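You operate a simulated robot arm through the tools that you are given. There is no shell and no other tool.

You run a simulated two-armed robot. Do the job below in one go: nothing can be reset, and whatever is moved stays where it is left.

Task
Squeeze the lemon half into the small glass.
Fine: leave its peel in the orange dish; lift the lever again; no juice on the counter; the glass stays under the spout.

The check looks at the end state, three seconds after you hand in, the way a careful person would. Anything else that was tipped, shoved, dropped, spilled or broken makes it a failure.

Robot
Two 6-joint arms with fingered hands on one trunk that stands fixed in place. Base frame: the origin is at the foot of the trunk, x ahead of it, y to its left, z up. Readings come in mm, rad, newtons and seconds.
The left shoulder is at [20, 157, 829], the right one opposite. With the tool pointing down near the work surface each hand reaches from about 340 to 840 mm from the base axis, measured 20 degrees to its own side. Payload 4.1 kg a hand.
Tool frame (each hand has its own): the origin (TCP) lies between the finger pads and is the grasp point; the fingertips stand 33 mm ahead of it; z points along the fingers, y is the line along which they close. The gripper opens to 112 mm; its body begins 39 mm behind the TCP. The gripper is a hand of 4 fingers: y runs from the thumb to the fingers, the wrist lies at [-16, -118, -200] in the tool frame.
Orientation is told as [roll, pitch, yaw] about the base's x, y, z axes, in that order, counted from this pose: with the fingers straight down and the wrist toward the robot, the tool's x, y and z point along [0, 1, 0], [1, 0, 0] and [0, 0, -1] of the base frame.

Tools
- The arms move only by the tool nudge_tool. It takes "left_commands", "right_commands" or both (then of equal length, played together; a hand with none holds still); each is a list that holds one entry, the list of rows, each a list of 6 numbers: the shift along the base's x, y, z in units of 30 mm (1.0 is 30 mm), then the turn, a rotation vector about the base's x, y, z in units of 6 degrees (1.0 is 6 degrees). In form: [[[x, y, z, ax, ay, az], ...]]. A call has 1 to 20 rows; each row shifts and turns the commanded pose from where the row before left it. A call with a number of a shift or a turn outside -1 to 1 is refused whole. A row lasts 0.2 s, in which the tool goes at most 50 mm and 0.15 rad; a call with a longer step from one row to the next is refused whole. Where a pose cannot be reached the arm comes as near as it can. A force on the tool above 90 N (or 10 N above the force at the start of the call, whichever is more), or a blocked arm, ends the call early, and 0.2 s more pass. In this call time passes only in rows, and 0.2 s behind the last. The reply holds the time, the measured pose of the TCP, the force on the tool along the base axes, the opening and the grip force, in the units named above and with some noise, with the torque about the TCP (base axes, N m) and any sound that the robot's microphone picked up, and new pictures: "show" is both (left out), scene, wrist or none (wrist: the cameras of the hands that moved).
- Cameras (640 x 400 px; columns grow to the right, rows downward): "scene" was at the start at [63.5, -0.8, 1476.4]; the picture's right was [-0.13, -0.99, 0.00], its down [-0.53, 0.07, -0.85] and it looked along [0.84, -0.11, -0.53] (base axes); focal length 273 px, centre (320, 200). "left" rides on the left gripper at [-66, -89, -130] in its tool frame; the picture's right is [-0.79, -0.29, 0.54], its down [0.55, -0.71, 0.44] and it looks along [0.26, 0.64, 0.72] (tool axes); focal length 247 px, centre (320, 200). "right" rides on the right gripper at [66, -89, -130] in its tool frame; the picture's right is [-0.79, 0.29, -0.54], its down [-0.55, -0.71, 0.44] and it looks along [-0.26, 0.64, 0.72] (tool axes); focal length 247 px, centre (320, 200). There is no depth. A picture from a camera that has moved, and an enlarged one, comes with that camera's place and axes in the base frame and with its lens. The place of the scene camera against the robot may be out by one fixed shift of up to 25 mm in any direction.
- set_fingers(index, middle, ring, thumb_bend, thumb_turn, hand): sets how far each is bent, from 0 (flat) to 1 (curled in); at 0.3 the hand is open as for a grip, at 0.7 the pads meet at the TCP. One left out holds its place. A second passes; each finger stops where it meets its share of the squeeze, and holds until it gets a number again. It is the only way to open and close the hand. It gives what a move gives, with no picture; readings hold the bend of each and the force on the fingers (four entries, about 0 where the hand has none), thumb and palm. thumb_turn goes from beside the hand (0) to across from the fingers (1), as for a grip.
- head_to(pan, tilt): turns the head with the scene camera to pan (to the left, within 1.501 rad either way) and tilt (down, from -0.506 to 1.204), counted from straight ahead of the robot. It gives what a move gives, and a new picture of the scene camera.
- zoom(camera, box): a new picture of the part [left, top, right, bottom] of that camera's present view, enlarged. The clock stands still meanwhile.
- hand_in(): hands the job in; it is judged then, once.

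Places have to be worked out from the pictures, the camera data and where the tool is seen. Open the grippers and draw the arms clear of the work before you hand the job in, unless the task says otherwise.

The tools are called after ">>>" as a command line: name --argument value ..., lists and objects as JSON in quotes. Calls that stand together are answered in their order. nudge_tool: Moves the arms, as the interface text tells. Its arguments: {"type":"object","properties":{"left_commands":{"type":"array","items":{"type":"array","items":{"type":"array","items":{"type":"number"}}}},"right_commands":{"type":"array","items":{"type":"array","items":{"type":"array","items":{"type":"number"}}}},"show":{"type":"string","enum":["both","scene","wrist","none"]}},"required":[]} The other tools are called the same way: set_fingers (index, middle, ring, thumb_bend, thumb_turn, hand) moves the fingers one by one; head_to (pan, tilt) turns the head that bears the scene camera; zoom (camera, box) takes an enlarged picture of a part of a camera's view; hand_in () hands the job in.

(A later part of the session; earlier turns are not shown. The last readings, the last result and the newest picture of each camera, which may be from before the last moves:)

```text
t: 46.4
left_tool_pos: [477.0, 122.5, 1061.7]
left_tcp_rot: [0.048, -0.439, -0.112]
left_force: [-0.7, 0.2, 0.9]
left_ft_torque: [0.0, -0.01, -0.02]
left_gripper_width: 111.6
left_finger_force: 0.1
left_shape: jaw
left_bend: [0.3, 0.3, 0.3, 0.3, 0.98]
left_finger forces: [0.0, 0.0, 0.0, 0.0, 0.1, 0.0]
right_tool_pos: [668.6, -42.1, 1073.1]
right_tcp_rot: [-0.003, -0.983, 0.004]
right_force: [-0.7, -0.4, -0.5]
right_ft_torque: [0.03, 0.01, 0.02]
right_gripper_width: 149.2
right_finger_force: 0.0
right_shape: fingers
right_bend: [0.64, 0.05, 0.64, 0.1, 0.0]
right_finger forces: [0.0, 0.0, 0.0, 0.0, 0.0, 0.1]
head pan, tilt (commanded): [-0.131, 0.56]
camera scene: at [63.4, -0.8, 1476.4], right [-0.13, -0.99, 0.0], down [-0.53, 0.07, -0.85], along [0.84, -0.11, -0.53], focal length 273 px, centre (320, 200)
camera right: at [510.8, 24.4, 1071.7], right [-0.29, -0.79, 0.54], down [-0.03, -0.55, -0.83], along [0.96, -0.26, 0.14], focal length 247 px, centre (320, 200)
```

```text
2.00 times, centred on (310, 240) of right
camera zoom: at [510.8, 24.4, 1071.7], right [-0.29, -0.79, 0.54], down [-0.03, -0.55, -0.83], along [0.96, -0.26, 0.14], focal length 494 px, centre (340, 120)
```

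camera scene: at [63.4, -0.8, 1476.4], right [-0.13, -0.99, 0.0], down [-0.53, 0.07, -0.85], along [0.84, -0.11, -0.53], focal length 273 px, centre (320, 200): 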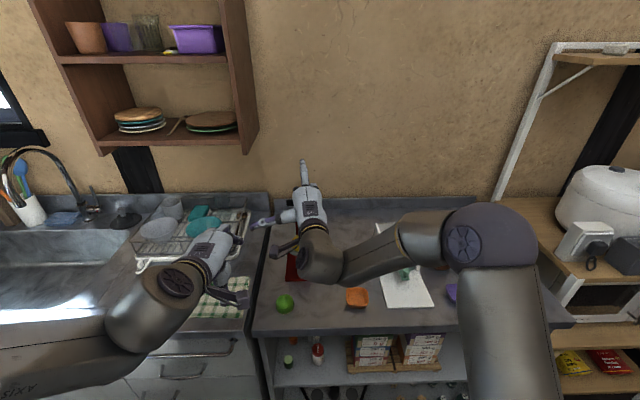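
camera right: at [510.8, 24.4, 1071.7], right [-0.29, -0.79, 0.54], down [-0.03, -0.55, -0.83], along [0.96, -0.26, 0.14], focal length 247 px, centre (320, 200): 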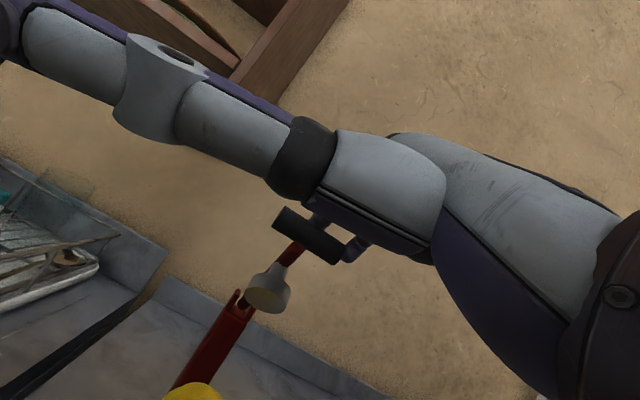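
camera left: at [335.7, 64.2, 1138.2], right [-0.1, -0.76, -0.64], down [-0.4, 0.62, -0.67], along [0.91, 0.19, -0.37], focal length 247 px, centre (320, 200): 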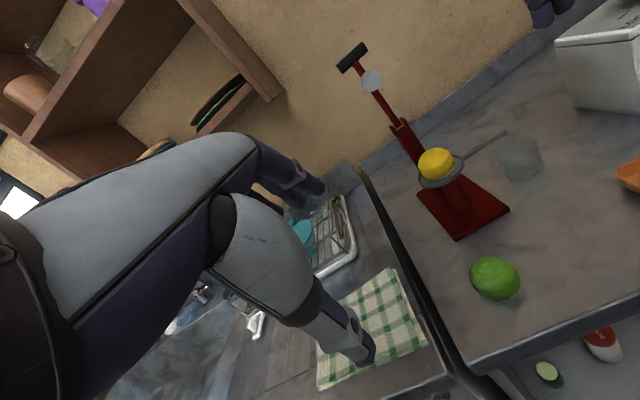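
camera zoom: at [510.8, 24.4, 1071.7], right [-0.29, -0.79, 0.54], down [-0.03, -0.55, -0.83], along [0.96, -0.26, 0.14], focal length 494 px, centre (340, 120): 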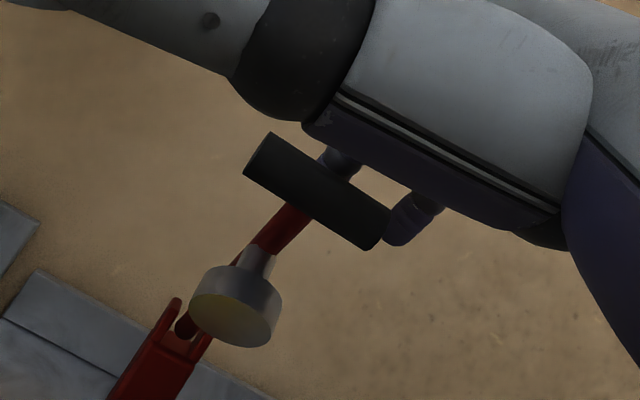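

The lever stays with the fingers with near-zero force. I move the left hand back for clearance while continuing the arc to about 70°.

>>> nudge_tool --right_commands '[[[-0.28, 0, -0.3, 0, 0, 0], [-0.25, 0, -0.33, 0, 0, 0], [-0.22, 0, -0.35, 0, 0, 0], [-0.19, 0, -0.37, 0, 0, 0], [-0.16, 0, -0.38, 0, 0, 0]]]' --left_commands '[[[-0.6, 0.6, 0.2, 0, 0, 0], [-0.6, 0.6, 0.2, 0, 0, 0], [-0.6, 0.6, 0.2, 0, 0, 0], [-0.3, 0.5, 0.2, 0, 0, 0], [0, 0.5, 0.2, 0, 0, 0]]]'

>>> zoom --camera "left" --box '[300, 0, 560, 220]'

>>> zoom --camera "right" --box '[160, 140, 420, 380]'

```text
t: 47.6
left_tool_pos: [413.2, 205.5, 1090.2]
left_tcp_rot: [0.046, -0.439, -0.114]
left_force: [0.1, -0.7, 0.9]
left_ft_torque: [0.01, 0.02, 0.0]
left_gripper_width: 111.5
left_finger_force: 0.0
left_shape: jaw
left_bend: [0.3, 0.3, 0.3, 0.3, 0.98]
left_finger forces: [0.0, 0.0, 0.1, 0.0, 0.0, 0.0]
right_tool_pos: [632.9, -32.6, 1025.3]
right_tcp_rot: [-0.001, -0.982, -0.006]
right_force: [-0.3, 0.2, 0.1]
right_ft_torque: [0.0, 0.0, 0.03]
right_gripper_width: 148.8
right_finger_force: 0.1
right_shape: fingers
right_bend: [0.64, 0.05, 0.64, 0.1, 0.0]
right_finger forces: [0.0, 0.1, 0.0, 0.0, 0.0, 0.1]
right hand out of reach, approached as far as the arm can: row 4, 5
head pan, tilt (commanded): [-0.131, 0.56]
camera scene: at [63.6, -0.9, 1476.4], right [-0.13, -0.99, 0.0], down [-0.53, 0.07, -0.85], along [0.84, -0.11, -0.53], focal length 273 px, centre (320, 200)
camera right: at [476.5, 34.8, 1025.5], right [-0.29, -0.79, 0.54], down [-0.04, -0.55, -0.83], along [0.95, -0.27, 0.13], focal length 247 px, centre (320, 200)
camera left: at [272.3, 148.3, 1168.8], right [-0.1, -0.76, -0.64], down [-0.4, 0.62, -0.67], along [0.91, 0.19, -0.37], focal length 247 px, centre (320, 200)
```

scene: 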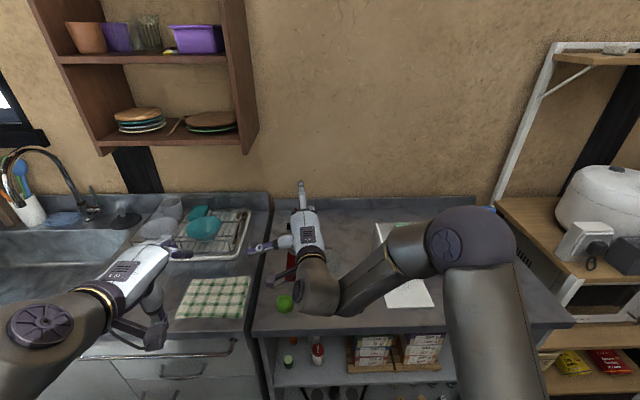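
right: 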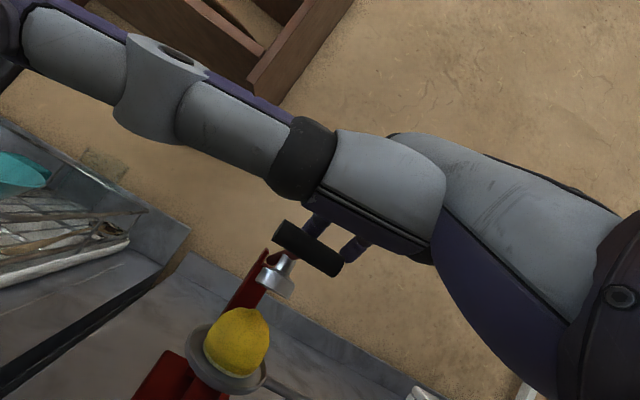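
left: 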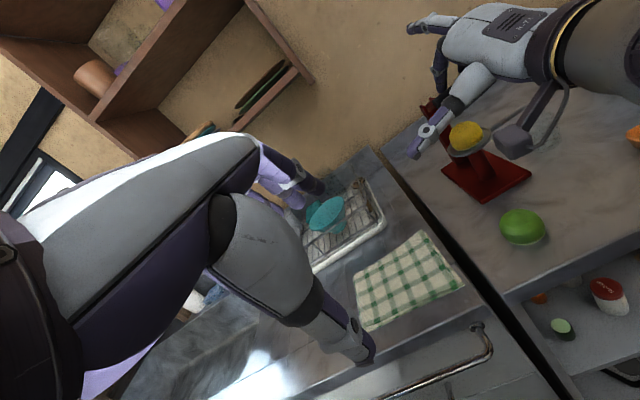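

```text
1.82 times, centred on (430, 110) of left
camera zoom: at [272.3, 148.3, 1168.8], right [-0.1, -0.76, -0.64], down [-0.4, 0.62, -0.67], along [0.91, 0.19, -0.37], focal length 449 px, centre (120, 364)
```

zoom: 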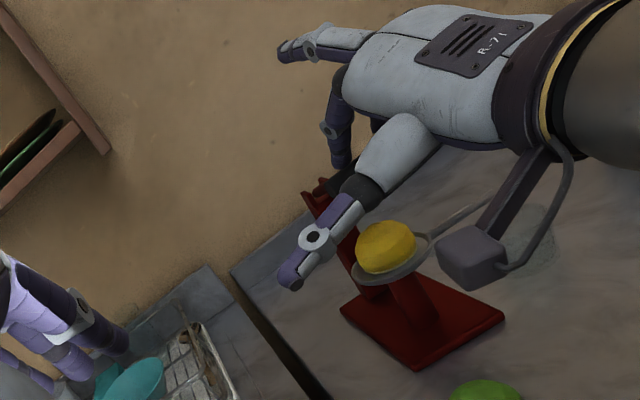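

```text
1.67 times, centred on (290, 260) of right
camera zoom: at [476.5, 34.8, 1025.5], right [-0.29, -0.79, 0.54], down [-0.04, -0.55, -0.83], along [0.95, -0.27, 0.13], focal length 412 px, centre (370, 100)
```

zoom: 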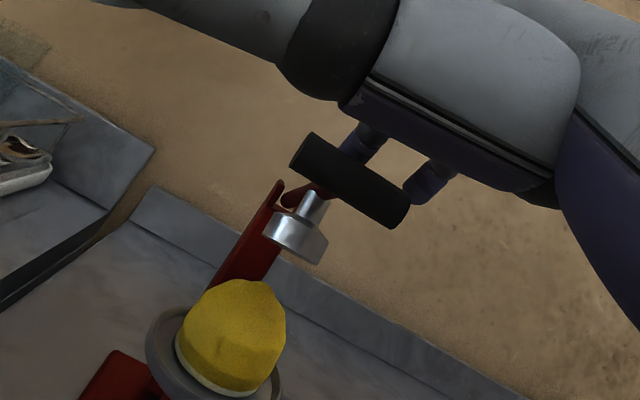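

The press is yawed slightly (its front edge runs at ~7°), so the T-bar has moved to about (647,-26,1015) as expected, and the press itself hasn't moved. The lever holds itself, so I open the fingers, lift off and re-pose the hand more downward to press with a fist.

>>> set_fingers --hand "right" --index 0.15 --ring 0.15 --middle 0.1

>>> nudge_tool --right_commands '[[[-0.1, 0, 0.5, 0, 0.7, 0], [-0.2, 0, 0.5, 0, 1, 0], [-0.2, 0, 0.5, 0, 1, 0], [-0.2, 0, 0.5, 0, 1, 0], [-0.2, 0, 0.5, 0, 1, 0], [-0.2, 0, 0.5, 0, 1, 0]]]'

>>> zoom --camera "left" --box '[300, 0, 560, 220]'

>>> zoom --camera "right" --box '[160, 100, 480, 380]'

>>> zoom --camera "scene" --box '[250, 160, 370, 310]'

```text
t: 48.6
left_tool_pos: [414.4, 206.3, 1090.4]
left_tcp_rot: [0.048, -0.438, -0.113]
left_force: [0.0, 0.7, -0.2]
left_ft_torque: [0.0, 0.01, 0.01]
left_gripper_width: 111.4
left_finger_force: 0.0
left_shape: jaw
left_bend: [0.3, 0.3, 0.3, 0.3, 0.98]
left_finger forces: [0.0, 0.1, 0.0, 0.0, 0.1, 0.0]
right_tool_pos: [633.9, -32.3, 1027.0]
right_tcp_rot: [-0.001, -0.981, -0.007]
right_force: [0.2, -0.3, -0.1]
right_ft_torque: [-0.02, 0.0, 0.0]
right_gripper_width: 175.4
right_finger_force: 0.0
right_shape: fingers
right_bend: [0.15, 0.1, 0.15, 0.1, 0.0]
right_finger forces: [0.1, 0.0, 0.0, 0.0, 0.1, 0.0]
head pan, tilt (commanded): [-0.131, 0.56]
```

```text
t: 50.0
left_tool_pos: [415.0, 206.8, 1091.3]
left_tcp_rot: [0.047, -0.438, -0.114]
left_force: [-0.7, -0.8, 0.4]
left_ft_torque: [0.01, -0.01, 0.0]
left_gripper_width: 111.7
left_finger_force: 0.0
left_shape: jaw
left_bend: [0.3, 0.3, 0.3, 0.3, 0.98]
left_finger forces: [0.0, 0.0, 0.0, 0.0, 0.0, 0.0]
right_tool_pos: [599.8, -32.9, 1115.3]
right_tcp_rot: [0.0, -0.388, 0.004]
right_force: [0.7, -0.5, -0.5]
right_ft_torque: [-0.01, -0.01, -0.01]
right_gripper_width: 175.8
right_finger_force: 0.1
right_shape: fingers
right_bend: [0.15, 0.1, 0.15, 0.1, 0.0]
right_finger forces: [0.1, 0.1, 0.0, 0.0, 0.0, 0.1]
head pan, tilt (commanded): [-0.131, 0.56]
camera scene: at [63.6, -0.9, 1476.4], right [-0.13, -0.99, 0.0], down [-0.53, 0.07, -0.85], along [0.84, -0.11, -0.53], focal length 273 px, centre (320, 200)
camera right: at [468.7, 34.3, 1203.9], right [0.06, -0.79, 0.61], down [-0.49, -0.55, -0.67], along [0.87, -0.26, -0.43], focal length 247 px, centre (320, 200)
```

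scene: 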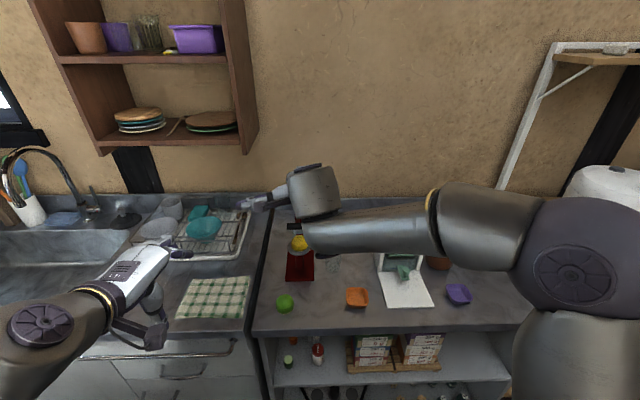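
right: 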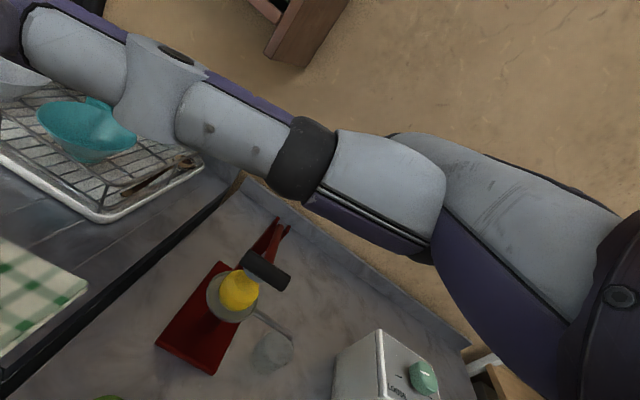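

```text
1.82 times, centred on (430, 110) of left
camera zoom: at [272.5, 148.2, 1168.7], right [-0.1, -0.76, -0.64], down [-0.4, 0.62, -0.67], along [0.91, 0.19, -0.37], focal length 449 px, centre (120, 364)
```

zoom: 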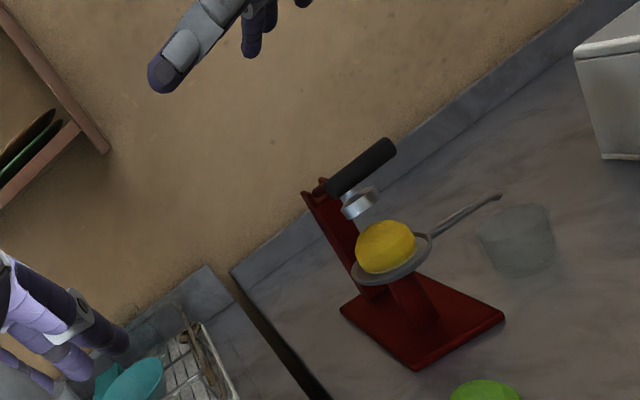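

```text
1.43 times, centred on (320, 240) of right
camera zoom: at [468.7, 34.3, 1203.9], right [0.06, -0.79, 0.61], down [-0.49, -0.55, -0.67], along [0.87, -0.26, -0.43], focal length 353 px, centre (320, 143)
```

zoom: 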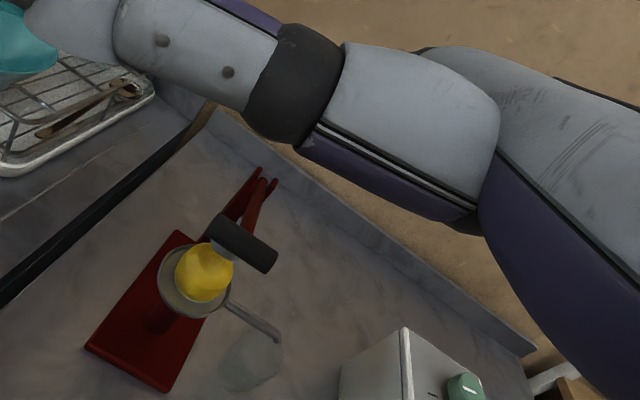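

```text
2.67 times, centred on (310, 235) of scene
camera zoom: at [63.6, -0.9, 1476.4], right [-0.13, -0.99, 0.0], down [-0.53, 0.07, -0.85], along [0.84, -0.11, -0.53], focal length 728 px, centre (347, 107)
```

zoom: 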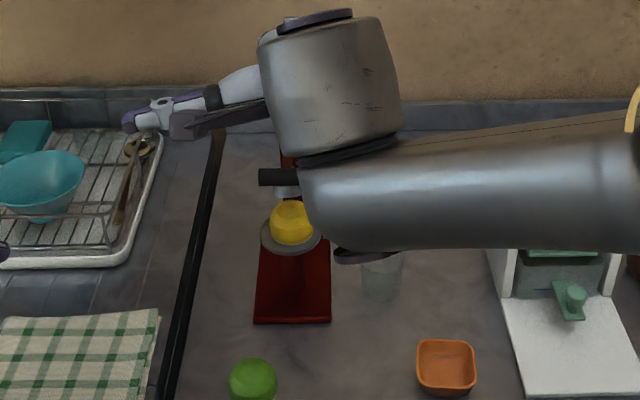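

The lever stays at ~70° by itself (T-bar at about (651,-30,1013)). I make a fist with index, middle and ring and look at its shape.

>>> set_fingers --hand "right" --index 1.0 --ring 1.0 --middle 1.0 --thumb_bend 0.1

>>> zoom --camera "left" --box '[340, 0, 520, 120]'

>>> zoom --camera "right" --box '[200, 100, 520, 340]'

>>> head_to --pan -0.1 --tilt 0.5

```text
t: 51.0
left_tool_pos: [413.9, 207.0, 1092.6]
left_tcp_rot: [0.049, -0.439, -0.114]
left_force: [-0.2, 0.5, -0.9]
left_ft_torque: [0.03, -0.02, -0.01]
left_gripper_width: 111.7
left_finger_force: 0.0
left_shape: jaw
left_bend: [0.3, 0.3, 0.3, 0.3, 0.98]
left_finger forces: [0.1, 0.0, 0.1, 0.0, 0.0, 0.0]
right_tool_pos: [600.1, -33.3, 1115.8]
right_tcp_rot: [0.0, -0.388, 0.001]
right_force: [-0.4, 0.0, -0.4]
right_ft_torque: [0.02, -0.01, 0.01]
right_gripper_width: 109.8
right_finger_force: 0.1
right_shape: fingers
right_bend: [1.0, 1.0, 1.0, 0.1, 0.0]
right_finger forces: [0.1, 0.0, 0.0, 0.0, 0.0, 0.0]
head pan, tilt (commanded): [-0.131, 0.56]
```

```text
3.33 times, centred on (430, 60) of left
camera zoom: at [272.4, 148.3, 1168.7], right [-0.1, -0.76, -0.64], down [-0.4, 0.62, -0.67], along [0.91, 0.19, -0.37], focal length 823 px, centre (-47, 667)
```

zoom: 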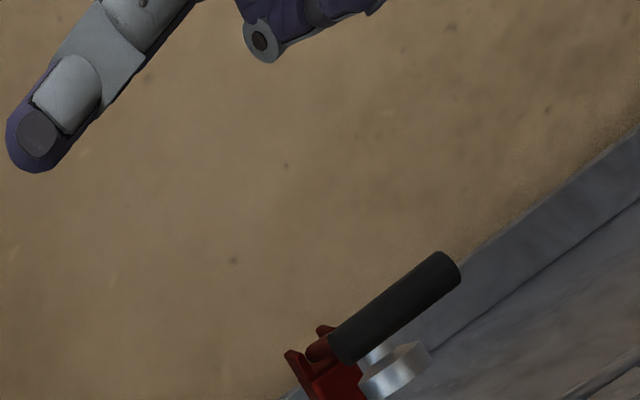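

```text
1.67 times, centred on (360, 220) of right
camera zoom: at [469.0, 34.1, 1203.4], right [0.06, -0.79, 0.61], down [-0.49, -0.55, -0.67], along [0.87, -0.26, -0.43], focal length 412 px, centre (253, 167)
```

zoom: 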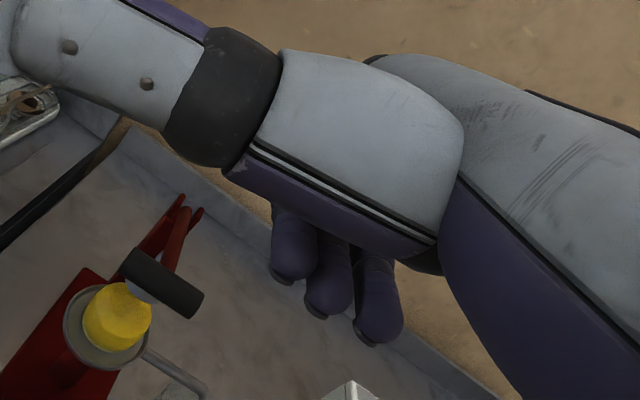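

```text
t: 51.6
left_tool_pos: [413.4, 205.8, 1091.0]
left_tcp_rot: [0.048, -0.439, -0.113]
left_force: [-0.5, 0.2, -0.4]
left_ft_torque: [0.01, 0.06, 0.05]
left_gripper_width: 111.9
left_finger_force: 0.0
left_shape: jaw
left_bend: [0.3, 0.3, 0.3, 0.3, 0.98]
left_finger forces: [0.0, 0.0, 0.1, 0.1, 0.1, 0.1]
right_tool_pos: [599.8, -31.3, 1116.4]
right_tcp_rot: [-0.001, -0.387, 0.0]
right_force: [0.5, 0.0, 0.1]
right_ft_torque: [0.04, 0.01, -0.02]
right_gripper_width: 109.5
right_finger_force: 0.0
right_shape: fingers
right_bend: [1.0, 1.0, 1.0, 0.1, 0.0]
right_finger forces: [0.0, 0.0, 0.0, 0.0, 0.1, 0.1]
head pan, tilt (commanded): [-0.099, 0.499]
camera scene: at [65.2, 1.9, 1481.9], right [-0.1, -0.99, 0.0], down [-0.48, 0.05, -0.88], along [0.87, -0.09, -0.48], focal length 273 px, centre (320, 200)
```

scene: 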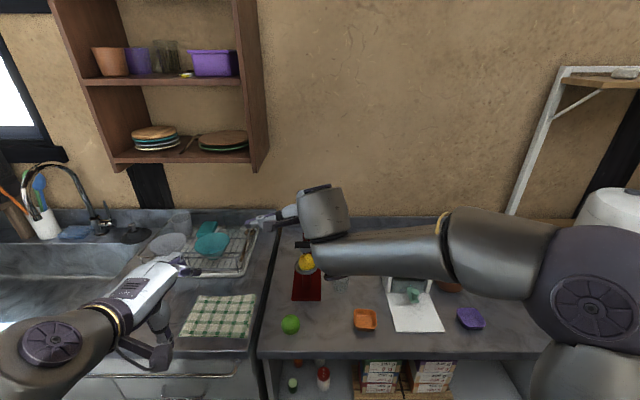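

The fist's underside (middle phalanges) is a good pressing face. I set pitch to about -10° and bring the fist just above the T-bar.

>>> nudge_tool --right_commands '[[[0.2, 0.01, -0.6, 0, 0.7, 0], [0.2, 0.01, -0.7, 0, 0.7, 0], [0.2, 0, -0.7, 0, 0.6, 0], [0.2, 0, -0.7, 0, 0, 0]]]'

>>> zoom --camera "left" --box '[340, 0, 560, 180]'

>>> zoom --camera "right" --box '[160, 120, 420, 340]'

>>> zoom --camera "scene" --box '[260, 180, 380, 310]'

```text
t: 52.6
left_tool_pos: [413.1, 206.2, 1091.5]
left_tcp_rot: [0.048, -0.437, -0.114]
left_force: [-0.1, 0.4, -0.3]
left_ft_torque: [-0.02, -0.02, 0.0]
left_gripper_width: 111.8
left_finger_force: 0.0
left_shape: jaw
left_bend: [0.3, 0.3, 0.3, 0.3, 0.98]
left_finger forces: [0.1, 0.1, 0.1, 0.0, 0.0, 0.0]
right_tool_pos: [624.1, -32.4, 1033.6]
right_tcp_rot: [0.0, -0.177, 0.002]
right_force: [-0.5, -0.1, 0.5]
right_ft_torque: [-0.04, 0.0, 0.01]
right_gripper_width: 109.7
right_finger_force: 0.1
right_shape: fingers
right_bend: [1.0, 1.0, 1.0, 0.1, 0.0]
right_finger forces: [0.0, 0.1, 0.1, 0.0, 0.0, 0.0]
head pan, tilt (commanded): [-0.099, 0.499]
camera scene: at [65.0, 1.9, 1481.9], right [-0.1, -1.0, 0.0], down [-0.48, 0.05, -0.88], along [0.87, -0.09, -0.48], focal length 273 px, centre (320, 200)
camera right: at [514.1, 34.4, 1147.8], right [0.19, -0.79, 0.58], down [-0.62, -0.55, -0.55], along [0.76, -0.26, -0.6], focal length 247 px, centre (320, 200)
```

scene: 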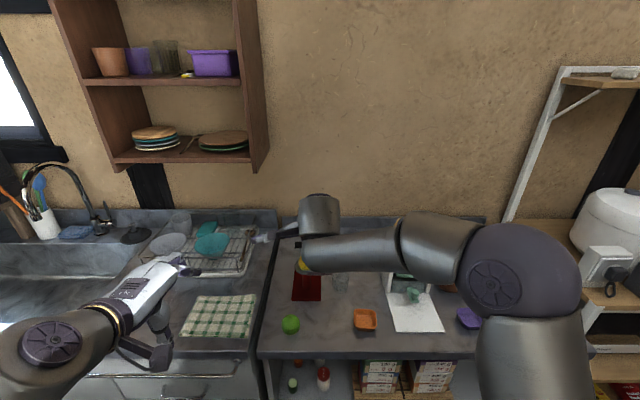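
right: 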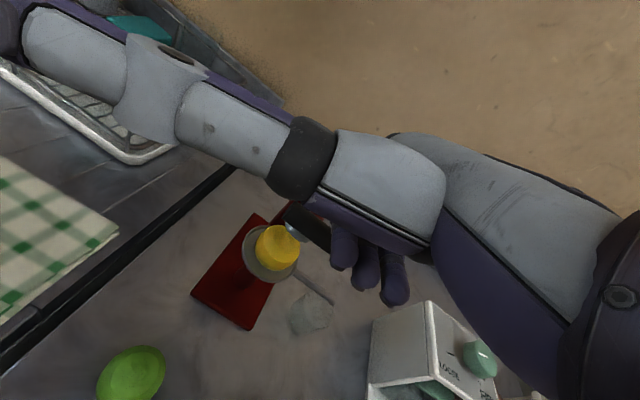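

```text
2.22 times, centred on (450, 90) of left
camera zoom: at [272.2, 148.3, 1168.7], right [-0.1, -0.76, -0.64], down [-0.4, 0.62, -0.67], along [0.91, 0.19, -0.37], focal length 549 px, centre (31, 444)
```

zoom: 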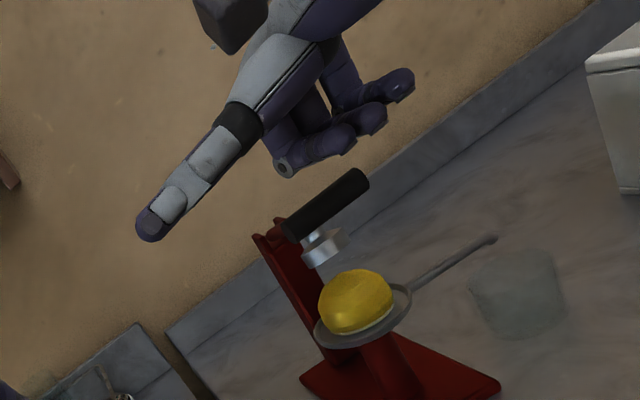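

```text
1.82 times, centred on (290, 230) of right
camera zoom: at [514.1, 34.4, 1147.8], right [0.19, -0.79, 0.58], down [-0.62, -0.55, -0.55], along [0.76, -0.26, -0.6], focal length 449 px, centre (374, 146)
```

zoom: 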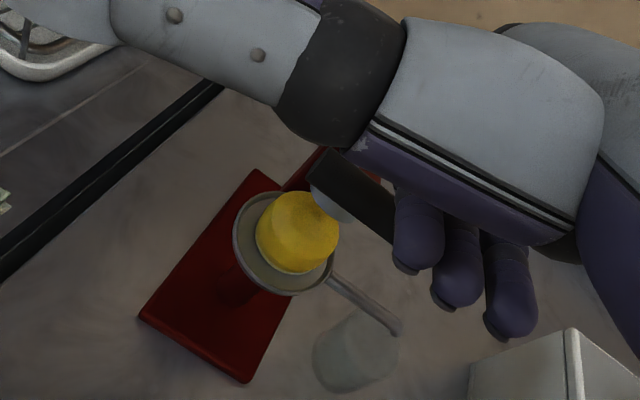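

```text
3.08 times, centred on (320, 245) of scene
camera zoom: at [65.0, 1.9, 1481.9], right [-0.1, -1.0, 0.0], down [-0.48, 0.05, -0.88], along [0.87, -0.09, -0.48], focal length 840 px, centre (320, 62)
```

zoom: 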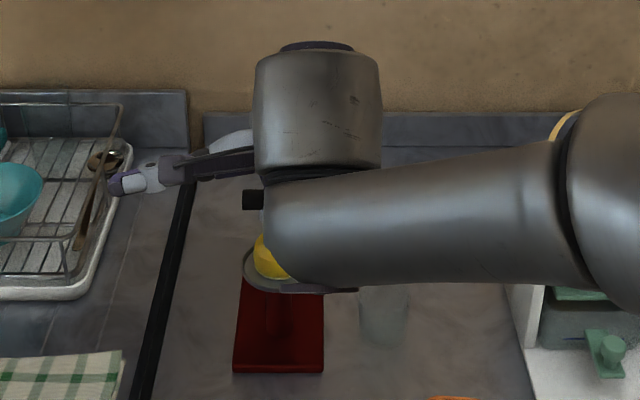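

The curled PIP knuckles are the lowest part, about 10 mm ahead of the TCP. I shift 28 mm forward so the knuckles are right over the T-bar, then start pressing down in small steps.

>>> nudge_tool --right_commands '[[[0.5, 0.03, 0, 0, 0, 0], [0.43, 0.03, 0, 0, 0, 0], [0, 0, -0.4, 0, 0, 0], [0, 0, -0.4, 0, 0, 0], [0, 0, -0.3, 0, 0, 0]]]'

>>> zoom --camera "left" --box '[380, 0, 560, 150]'

>>> zoom --camera "right" --box '[160, 120, 420, 340]'

```text
t: 53.8
left_tool_pos: [413.9, 206.7, 1090.6]
left_tcp_rot: [0.046, -0.438, -0.115]
left_force: [0.1, -0.3, -1.0]
left_ft_torque: [0.02, -0.02, -0.08]
left_gripper_width: 111.6
left_finger_force: 0.1
left_shape: jaw
left_bend: [0.3, 0.3, 0.3, 0.3, 0.98]
left_finger forces: [0.0, 0.0, 0.0, 0.1, 0.1, 0.0]
right_tool_pos: [652.2, -30.7, 1002.3]
right_tcp_rot: [0.001, -0.179, 0.001]
right_force: [-0.2, -0.1, 0.2]
right_ft_torque: [-0.03, -0.04, -0.02]
right_gripper_width: 109.7
right_finger_force: 0.1
right_shape: fingers
right_bend: [1.0, 1.0, 1.0, 0.1, 0.0]
right_finger forces: [0.0, 0.1, 0.1, 0.0, 0.1, 0.0]
head pan, tilt (commanded): [-0.099, 0.499]
camera scene: at [65.2, 1.9, 1481.9], right [-0.1, -1.0, 0.0], down [-0.48, 0.05, -0.88], along [0.87, -0.09, -0.48], focal length 273 px, centre (320, 200)
camera right: at [541.8, 35.9, 1115.0], right [0.19, -0.79, 0.58], down [-0.62, -0.55, -0.55], along [0.76, -0.26, -0.6], focal length 247 px, centre (320, 200)
```

scene: 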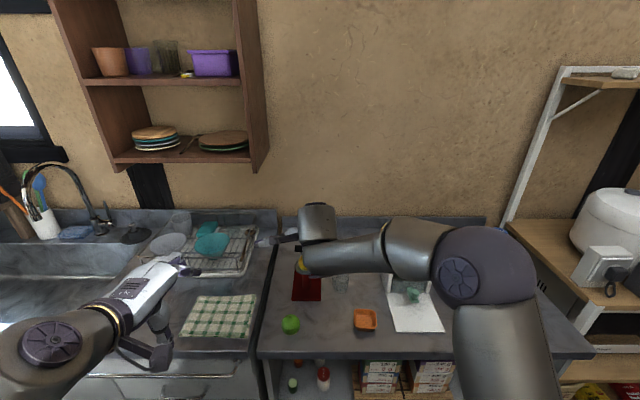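
right: 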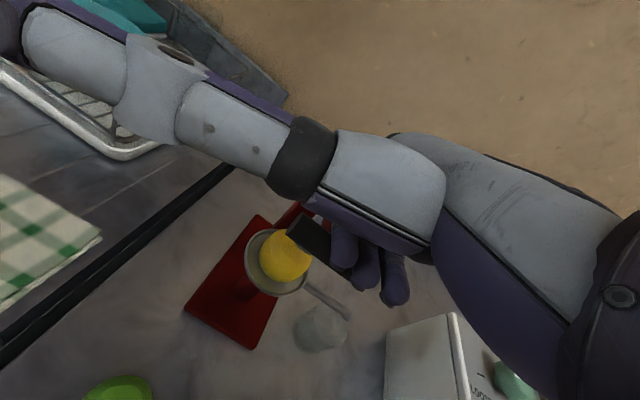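

```text
2.67 times, centred on (470, 75) of left
camera zoom: at [272.4, 148.3, 1168.7], right [-0.1, -0.76, -0.64], down [-0.4, 0.62, -0.67], along [0.91, 0.19, -0.37], focal length 659 px, centre (-80, 533)
```

zoom: 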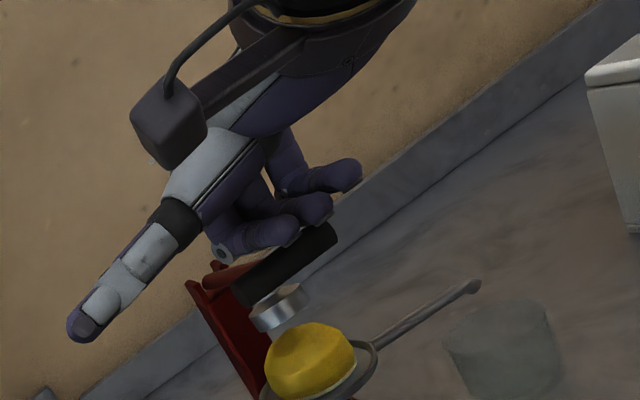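

```text
1.82 times, centred on (290, 230) of right
camera zoom: at [541.8, 35.9, 1115.0], right [0.19, -0.79, 0.58], down [-0.62, -0.55, -0.55], along [0.76, -0.26, -0.6], focal length 449 px, centre (374, 146)
```

zoom: 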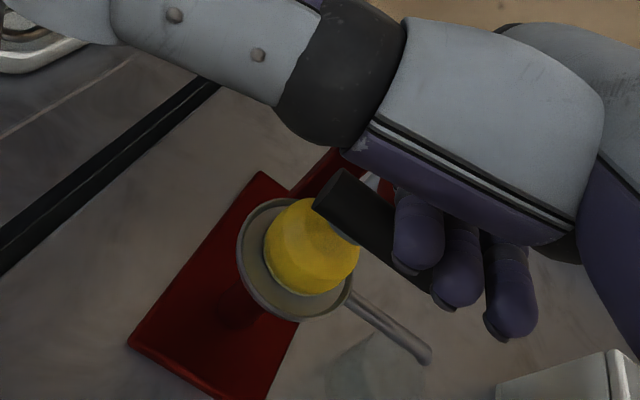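

The knuckles are just about to touch the bar. I press down further in 6 mm steps and watch the force.

>>> nudge_tool --right_commands '[[[0, 0, -0.2, 0, 0, 0], [0, 0, -0.2, 0, 0, 0], [-0.02, 0.01, -0.2, 0, 0, 0], [-0.03, 0.01, -0.2, 0, 0, 0]]]'

>>> zoom --camera "left" --box '[380, 0, 560, 150]'

>>> zoom --camera "right" --box '[160, 120, 420, 340]'

```text
t: 54.8
left_tool_pos: [415.0, 206.7, 1091.9]
left_tcp_rot: [0.046, -0.439, -0.115]
left_force: [0.1, -0.3, 0.8]
left_ft_torque: [-0.05, 0.0, 0.02]
left_gripper_width: 111.6
left_finger_force: 0.0
left_shape: jaw
left_bend: [0.3, 0.3, 0.3, 0.3, 0.98]
left_finger forces: [0.1, 0.0, 0.0, 0.1, 0.0, 0.1]
right_tool_pos: [651.1, -28.9, 977.4]
right_tcp_rot: [-0.001, -0.18, 0.0]
right_force: [2.0, -0.3, 2.8]
right_ft_torque: [-0.01, 0.06, 0.04]
right_gripper_width: 109.8
right_finger_force: 1.9
right_shape: fingers
right_bend: [1.0, 1.0, 1.0, 0.1, 0.0]
right_finger forces: [0.1, 2.5, 0.1, 0.1, 0.0, 0.0]
head pan, tilt (commanded): [-0.099, 0.499]
camera scene: at [65.2, 1.9, 1481.9], right [-0.1, -1.0, 0.0], down [-0.48, 0.05, -0.88], along [0.87, -0.09, -0.48], focal length 273 px, centre (320, 200)
camera right: at [540.5, 36.8, 1091.9], right [0.19, -0.79, 0.58], down [-0.62, -0.55, -0.56], along [0.76, -0.26, -0.6], focal length 247 px, centre (320, 200)
```

scene: 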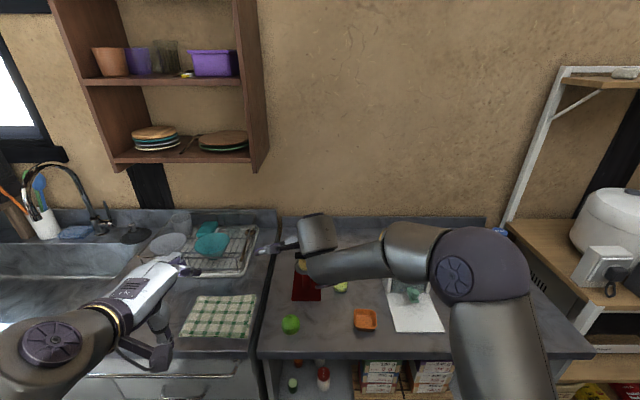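
right: 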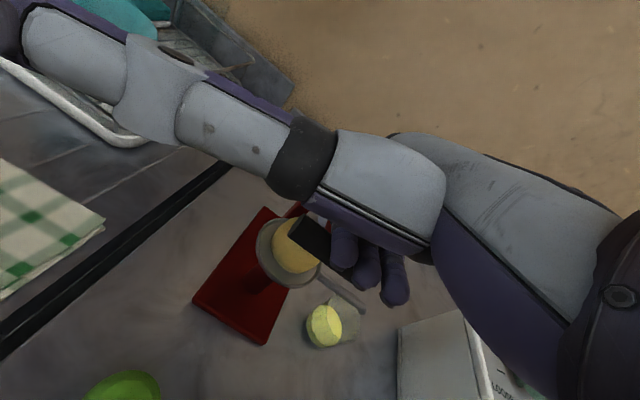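

```text
2.67 times, centred on (470, 75) of left
camera zoom: at [272.4, 148.3, 1168.7], right [-0.1, -0.76, -0.64], down [-0.4, 0.62, -0.67], along [0.91, 0.19, -0.37], focal length 659 px, centre (-80, 533)
```

zoom: 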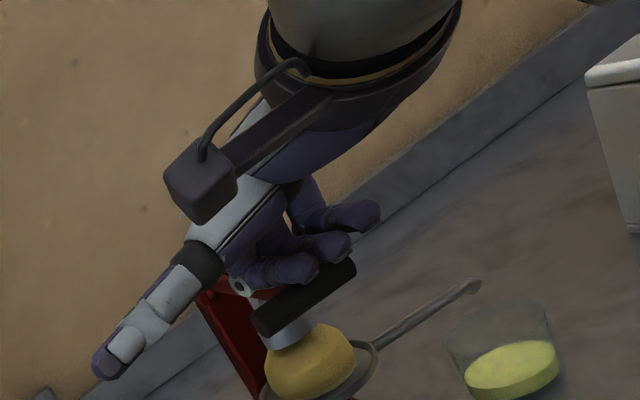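

```text
1.82 times, centred on (290, 230) of right
camera zoom: at [540.5, 36.8, 1091.9], right [0.19, -0.79, 0.58], down [-0.62, -0.55, -0.56], along [0.76, -0.26, -0.6], focal length 449 px, centre (374, 146)
```

zoom: 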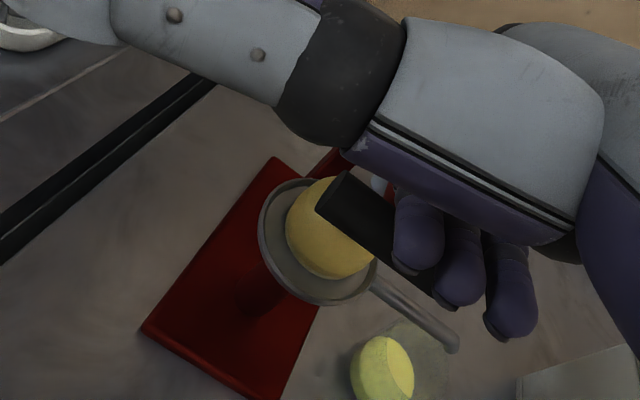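

Juice is already running into the glass and the lemon half is being squashed. I press on a little further to finish, watching force and the juice level.

>>> nudge_tool --right_commands '[[[-0.02, 0.01, -0.15, 0, 0, 0], [-0.02, 0, -0.15, 0, 0, 0]]]'

>>> zoom --camera "left" --box '[400, 20, 560, 160]'

>>> zoom --camera "right" --box '[200, 180, 400, 380]'

```text
t: 55.4
left_tool_pos: [414.4, 206.1, 1091.0]
left_tcp_rot: [0.048, -0.436, -0.114]
left_force: [0.1, -0.1, 0.0]
left_ft_torque: [0.01, 0.01, -0.02]
left_gripper_width: 111.7
left_finger_force: 0.0
left_shape: jaw
left_bend: [0.3, 0.3, 0.3, 0.3, 0.98]
left_finger forces: [0.0, 0.0, 0.0, 0.0, 0.1, 0.0]
right_tool_pos: [652.5, -29.8, 975.0]
right_tcp_rot: [0.002, -0.19, 0.001]
right_force: [15.8, 1.1, 34.0]
right_ft_torque: [-0.14, 0.58, 0.05]
right_gripper_width: 108.4
right_finger_force: 17.6
right_shape: fingers
right_bend: [1.0, 1.0, 1.0, 0.1, 0.0]
right_finger forces: [15.0, 21.4, 0.1, 0.1, 0.0, 0.0]
head pan, tilt (commanded): [-0.099, 0.499]
camera scene: at [64.9, 2.0, 1481.9], right [-0.1, -1.0, 0.0], down [-0.48, 0.05, -0.88], along [0.87, -0.09, -0.48], focal length 273 px, centre (320, 200)
camera right: at [539.9, 36.7, 1086.8], right [0.18, -0.79, 0.58], down [-0.62, -0.55, -0.56], along [0.77, -0.26, -0.59], focal length 247 px, centre (320, 200)
```

scene: 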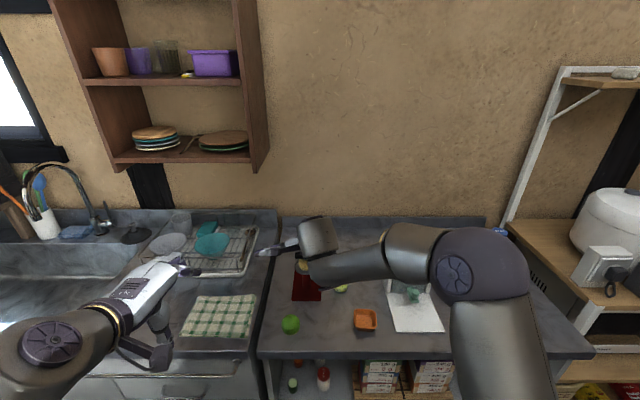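
right: 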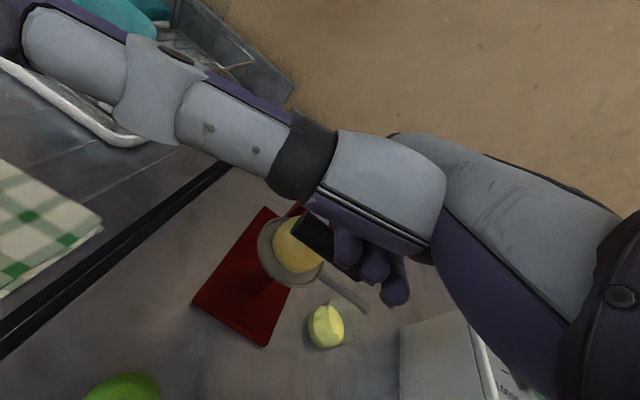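

```text
2.86 times, centred on (480, 90) of left
camera zoom: at [272.2, 148.4, 1168.7], right [-0.1, -0.76, -0.64], down [-0.4, 0.62, -0.67], along [0.91, 0.19, -0.37], focal length 706 px, centre (-137, 514)
```

zoom: 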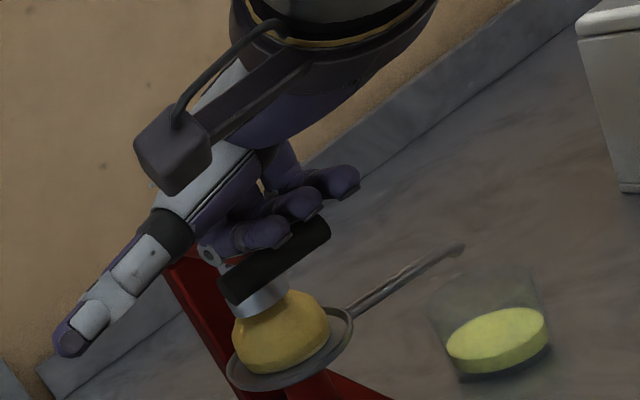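

```text
2.00 times, centred on (300, 280) of right
camera zoom: at [539.9, 36.7, 1086.8], right [0.18, -0.79, 0.58], down [-0.62, -0.55, -0.56], along [0.77, -0.26, -0.59], focal length 494 px, centre (360, 40)
```

zoom: 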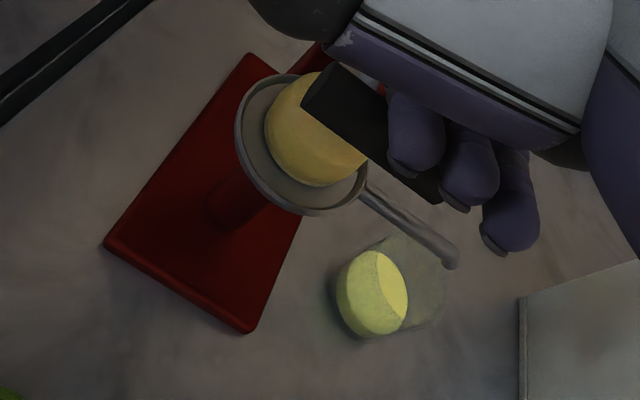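

The lever has hit its stop (34 N), the half is squashed pale, and the juice is in the glass. I hold for a second to let it drain and compare the level.

>>> nudge_tool --right_commands '[[[0, 0, 0, 0, 0, 0], [0, 0, 0, 0, 0, 0], [0, 0, 0, 0, 0, 0], [0, 0, 0, 0, 0, 0], [0, 0, 0, 0, 0, 0]]]' --show "none"

>>> zoom --camera "left" --box '[400, 20, 560, 160]'

>>> zoom --camera "scene" --box '[280, 220, 380, 310]'

```text
t: 56.6
left_tool_pos: [411.9, 206.7, 1091.1]
left_tcp_rot: [0.047, -0.438, -0.113]
left_force: [-0.1, -0.2, 0.2]
left_ft_torque: [0.03, -0.01, 0.03]
left_gripper_width: 111.7
left_finger_force: 0.0
left_shape: jaw
left_bend: [0.3, 0.3, 0.3, 0.3, 0.98]
left_finger forces: [0.1, 0.0, 0.0, 0.0, 0.0, 0.0]
right_tool_pos: [651.3, -29.4, 974.6]
right_tcp_rot: [0.003, -0.187, -0.001]
right_force: [15.9, 5.5, 35.5]
right_ft_torque: [-0.2, 0.63, 0.0]
right_gripper_width: 108.1
right_finger_force: 19.3
right_shape: fingers
right_bend: [1.0, 1.0, 1.0, 0.1, 0.0]
right_finger forces: [17.3, 20.8, 0.0, 0.0, 0.0, 0.0]
head pan, tilt (commanded): [-0.099, 0.499]
```

```text
2.86 times, centred on (480, 90) of left
camera zoom: at [272.1, 148.5, 1168.7], right [-0.1, -0.76, -0.64], down [-0.4, 0.62, -0.67], along [0.91, 0.19, -0.37], focal length 706 px, centre (-137, 514)
```

zoom: 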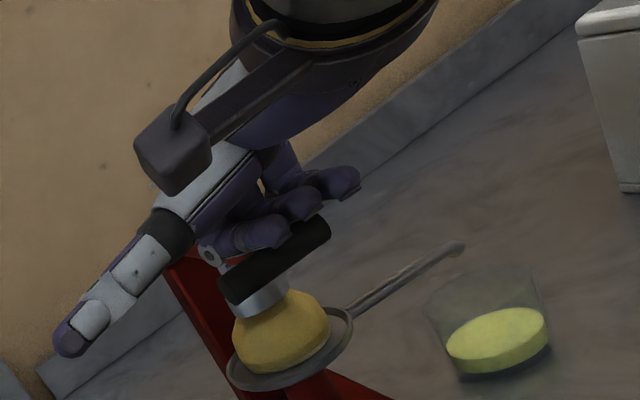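

```text
4.44 times, centred on (330, 265) of scene
camera zoom: at [64.9, 2.2, 1481.9], right [-0.1, -1.0, 0.0], down [-0.48, 0.05, -0.88], along [0.87, -0.09, -0.48], focal length 1214 px, centre (276, -89)
```

zoom: 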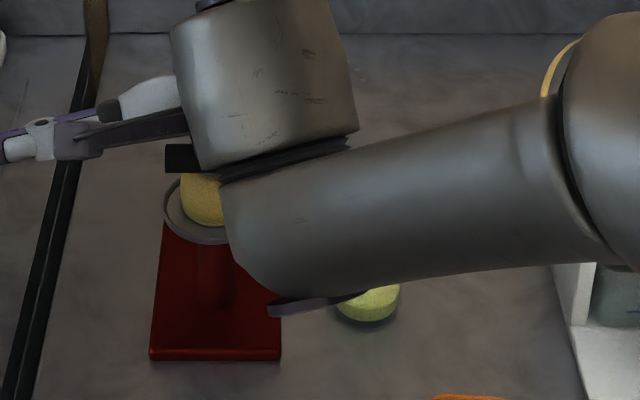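

The level is steady; the squeezing is done. I lift the fist off the bar and take the right hand up, back and to the right.

>>> nudge_tool --right_commands '[[[0, 0, 0.3, 0, 0, 0], [0, 0, 0.6, 0, 0, 0], [0, 0, 0.8, 0, 0, 0], [-0.4, -0.3, 0.8, 0, 0, 0], [-0.6, -0.7, 0.3, 0, 0.4, 0], [-0.6, -0.9, 0, 0, 0.5, 0], [-0.6, -0.9, 0, 0, 0.5, 0], [-0.4, -0.9, 0, 0, 0.3, 0], [-0.3, -0.9, 0, 0, 0, 0], [-0.3, -0.9, 0, 0, 0, 0]]]'

>>> zoom --camera "left" --box '[380, 20, 560, 170]'

>>> zoom --camera "right" --box '[60, 0, 380, 280]'

>>> zoom --camera "scene" --box '[270, 210, 390, 340]'

```text
t: 58.8
left_tool_pos: [413.2, 207.0, 1090.2]
left_tcp_rot: [0.046, -0.438, -0.115]
left_force: [0.9, 0.5, 0.7]
left_ft_torque: [0.02, 0.01, -0.02]
left_gripper_width: 111.8
left_finger_force: 0.0
left_shape: jaw
left_bend: [0.3, 0.3, 0.3, 0.3, 0.98]
left_finger forces: [0.1, 0.0, 0.1, 0.0, 0.1, 0.0]
right_tool_pos: [552.2, -194.2, 1053.3]
right_tcp_rot: [0.0, 0.001, 0.0]
right_force: [-0.7, 0.2, -1.5]
right_ft_torque: [0.01, -0.02, -0.02]
right_gripper_width: 109.4
right_finger_force: 0.2
right_shape: fingers
right_bend: [1.0, 1.0, 1.0, 0.1, 0.0]
right_finger forces: [0.0, 0.0, 0.0, 0.0, 0.1, 0.1]
head pan, tilt (commanded): [-0.099, 0.499]
camera scene: at [65.4, 2.1, 1481.9], right [-0.1, -1.0, 0.0], down [-0.48, 0.05, -0.88], along [0.87, -0.09, -0.48], focal length 273 px, centre (320, 200)
camera right: at [464.5, -127.6, 1185.2], right [0.29, -0.79, 0.54], down [-0.71, -0.55, -0.44], along [0.64, -0.26, -0.72], focal length 247 px, centre (320, 200)
```

scene: 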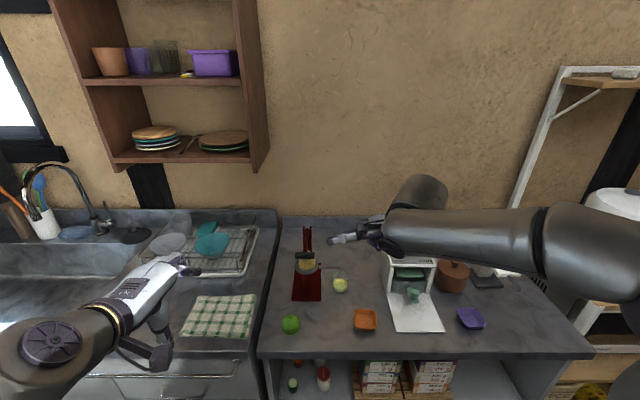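
right: 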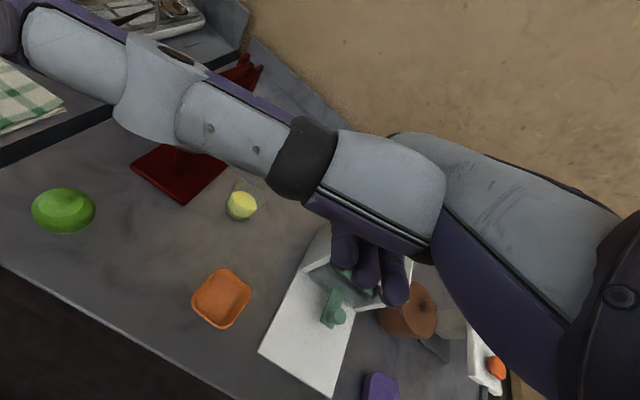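

```text
2.67 times, centred on (470, 95) of left
camera zoom: at [272.5, 148.5, 1168.6], right [-0.1, -0.76, -0.64], down [-0.4, 0.62, -0.67], along [0.91, 0.19, -0.37], focal length 659 px, centre (-80, 480)
```

zoom: 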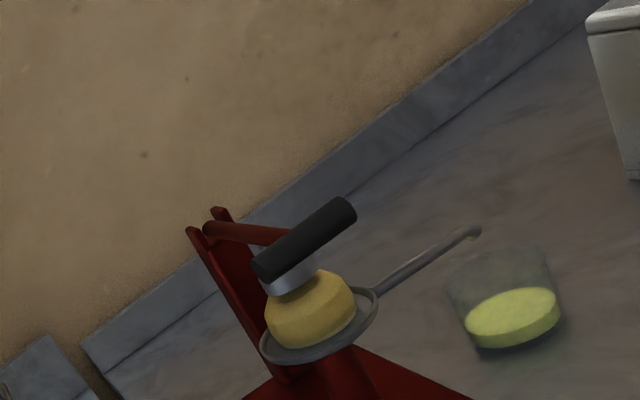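

```text
1.43 times, centred on (220, 140) of right
camera zoom: at [464.5, -127.6, 1185.2], right [0.29, -0.79, 0.54], down [-0.71, -0.55, -0.44], along [0.64, -0.26, -0.72], focal length 353 px, centre (463, 286)
```

zoom: 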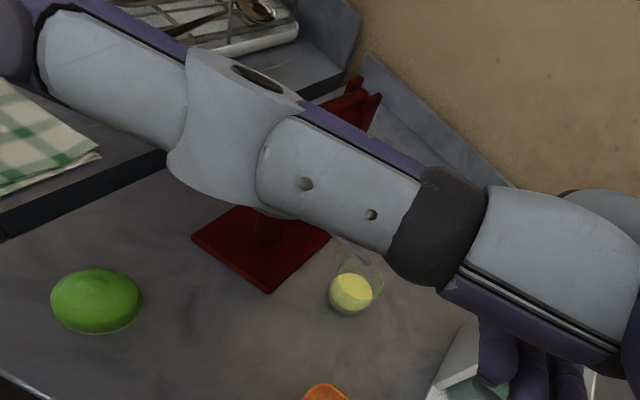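

```text
3.08 times, centred on (330, 275) of scene
camera zoom: at [65.4, 2.1, 1481.9], right [-0.1, -1.0, 0.0], down [-0.48, 0.05, -0.88], along [0.87, -0.09, -0.48], focal length 840 px, centre (289, -31)
```

zoom: 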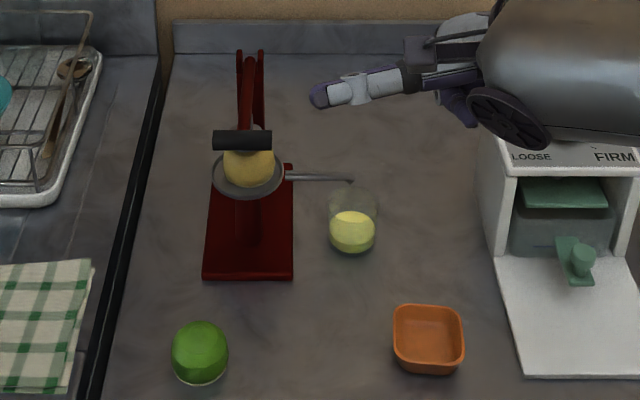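

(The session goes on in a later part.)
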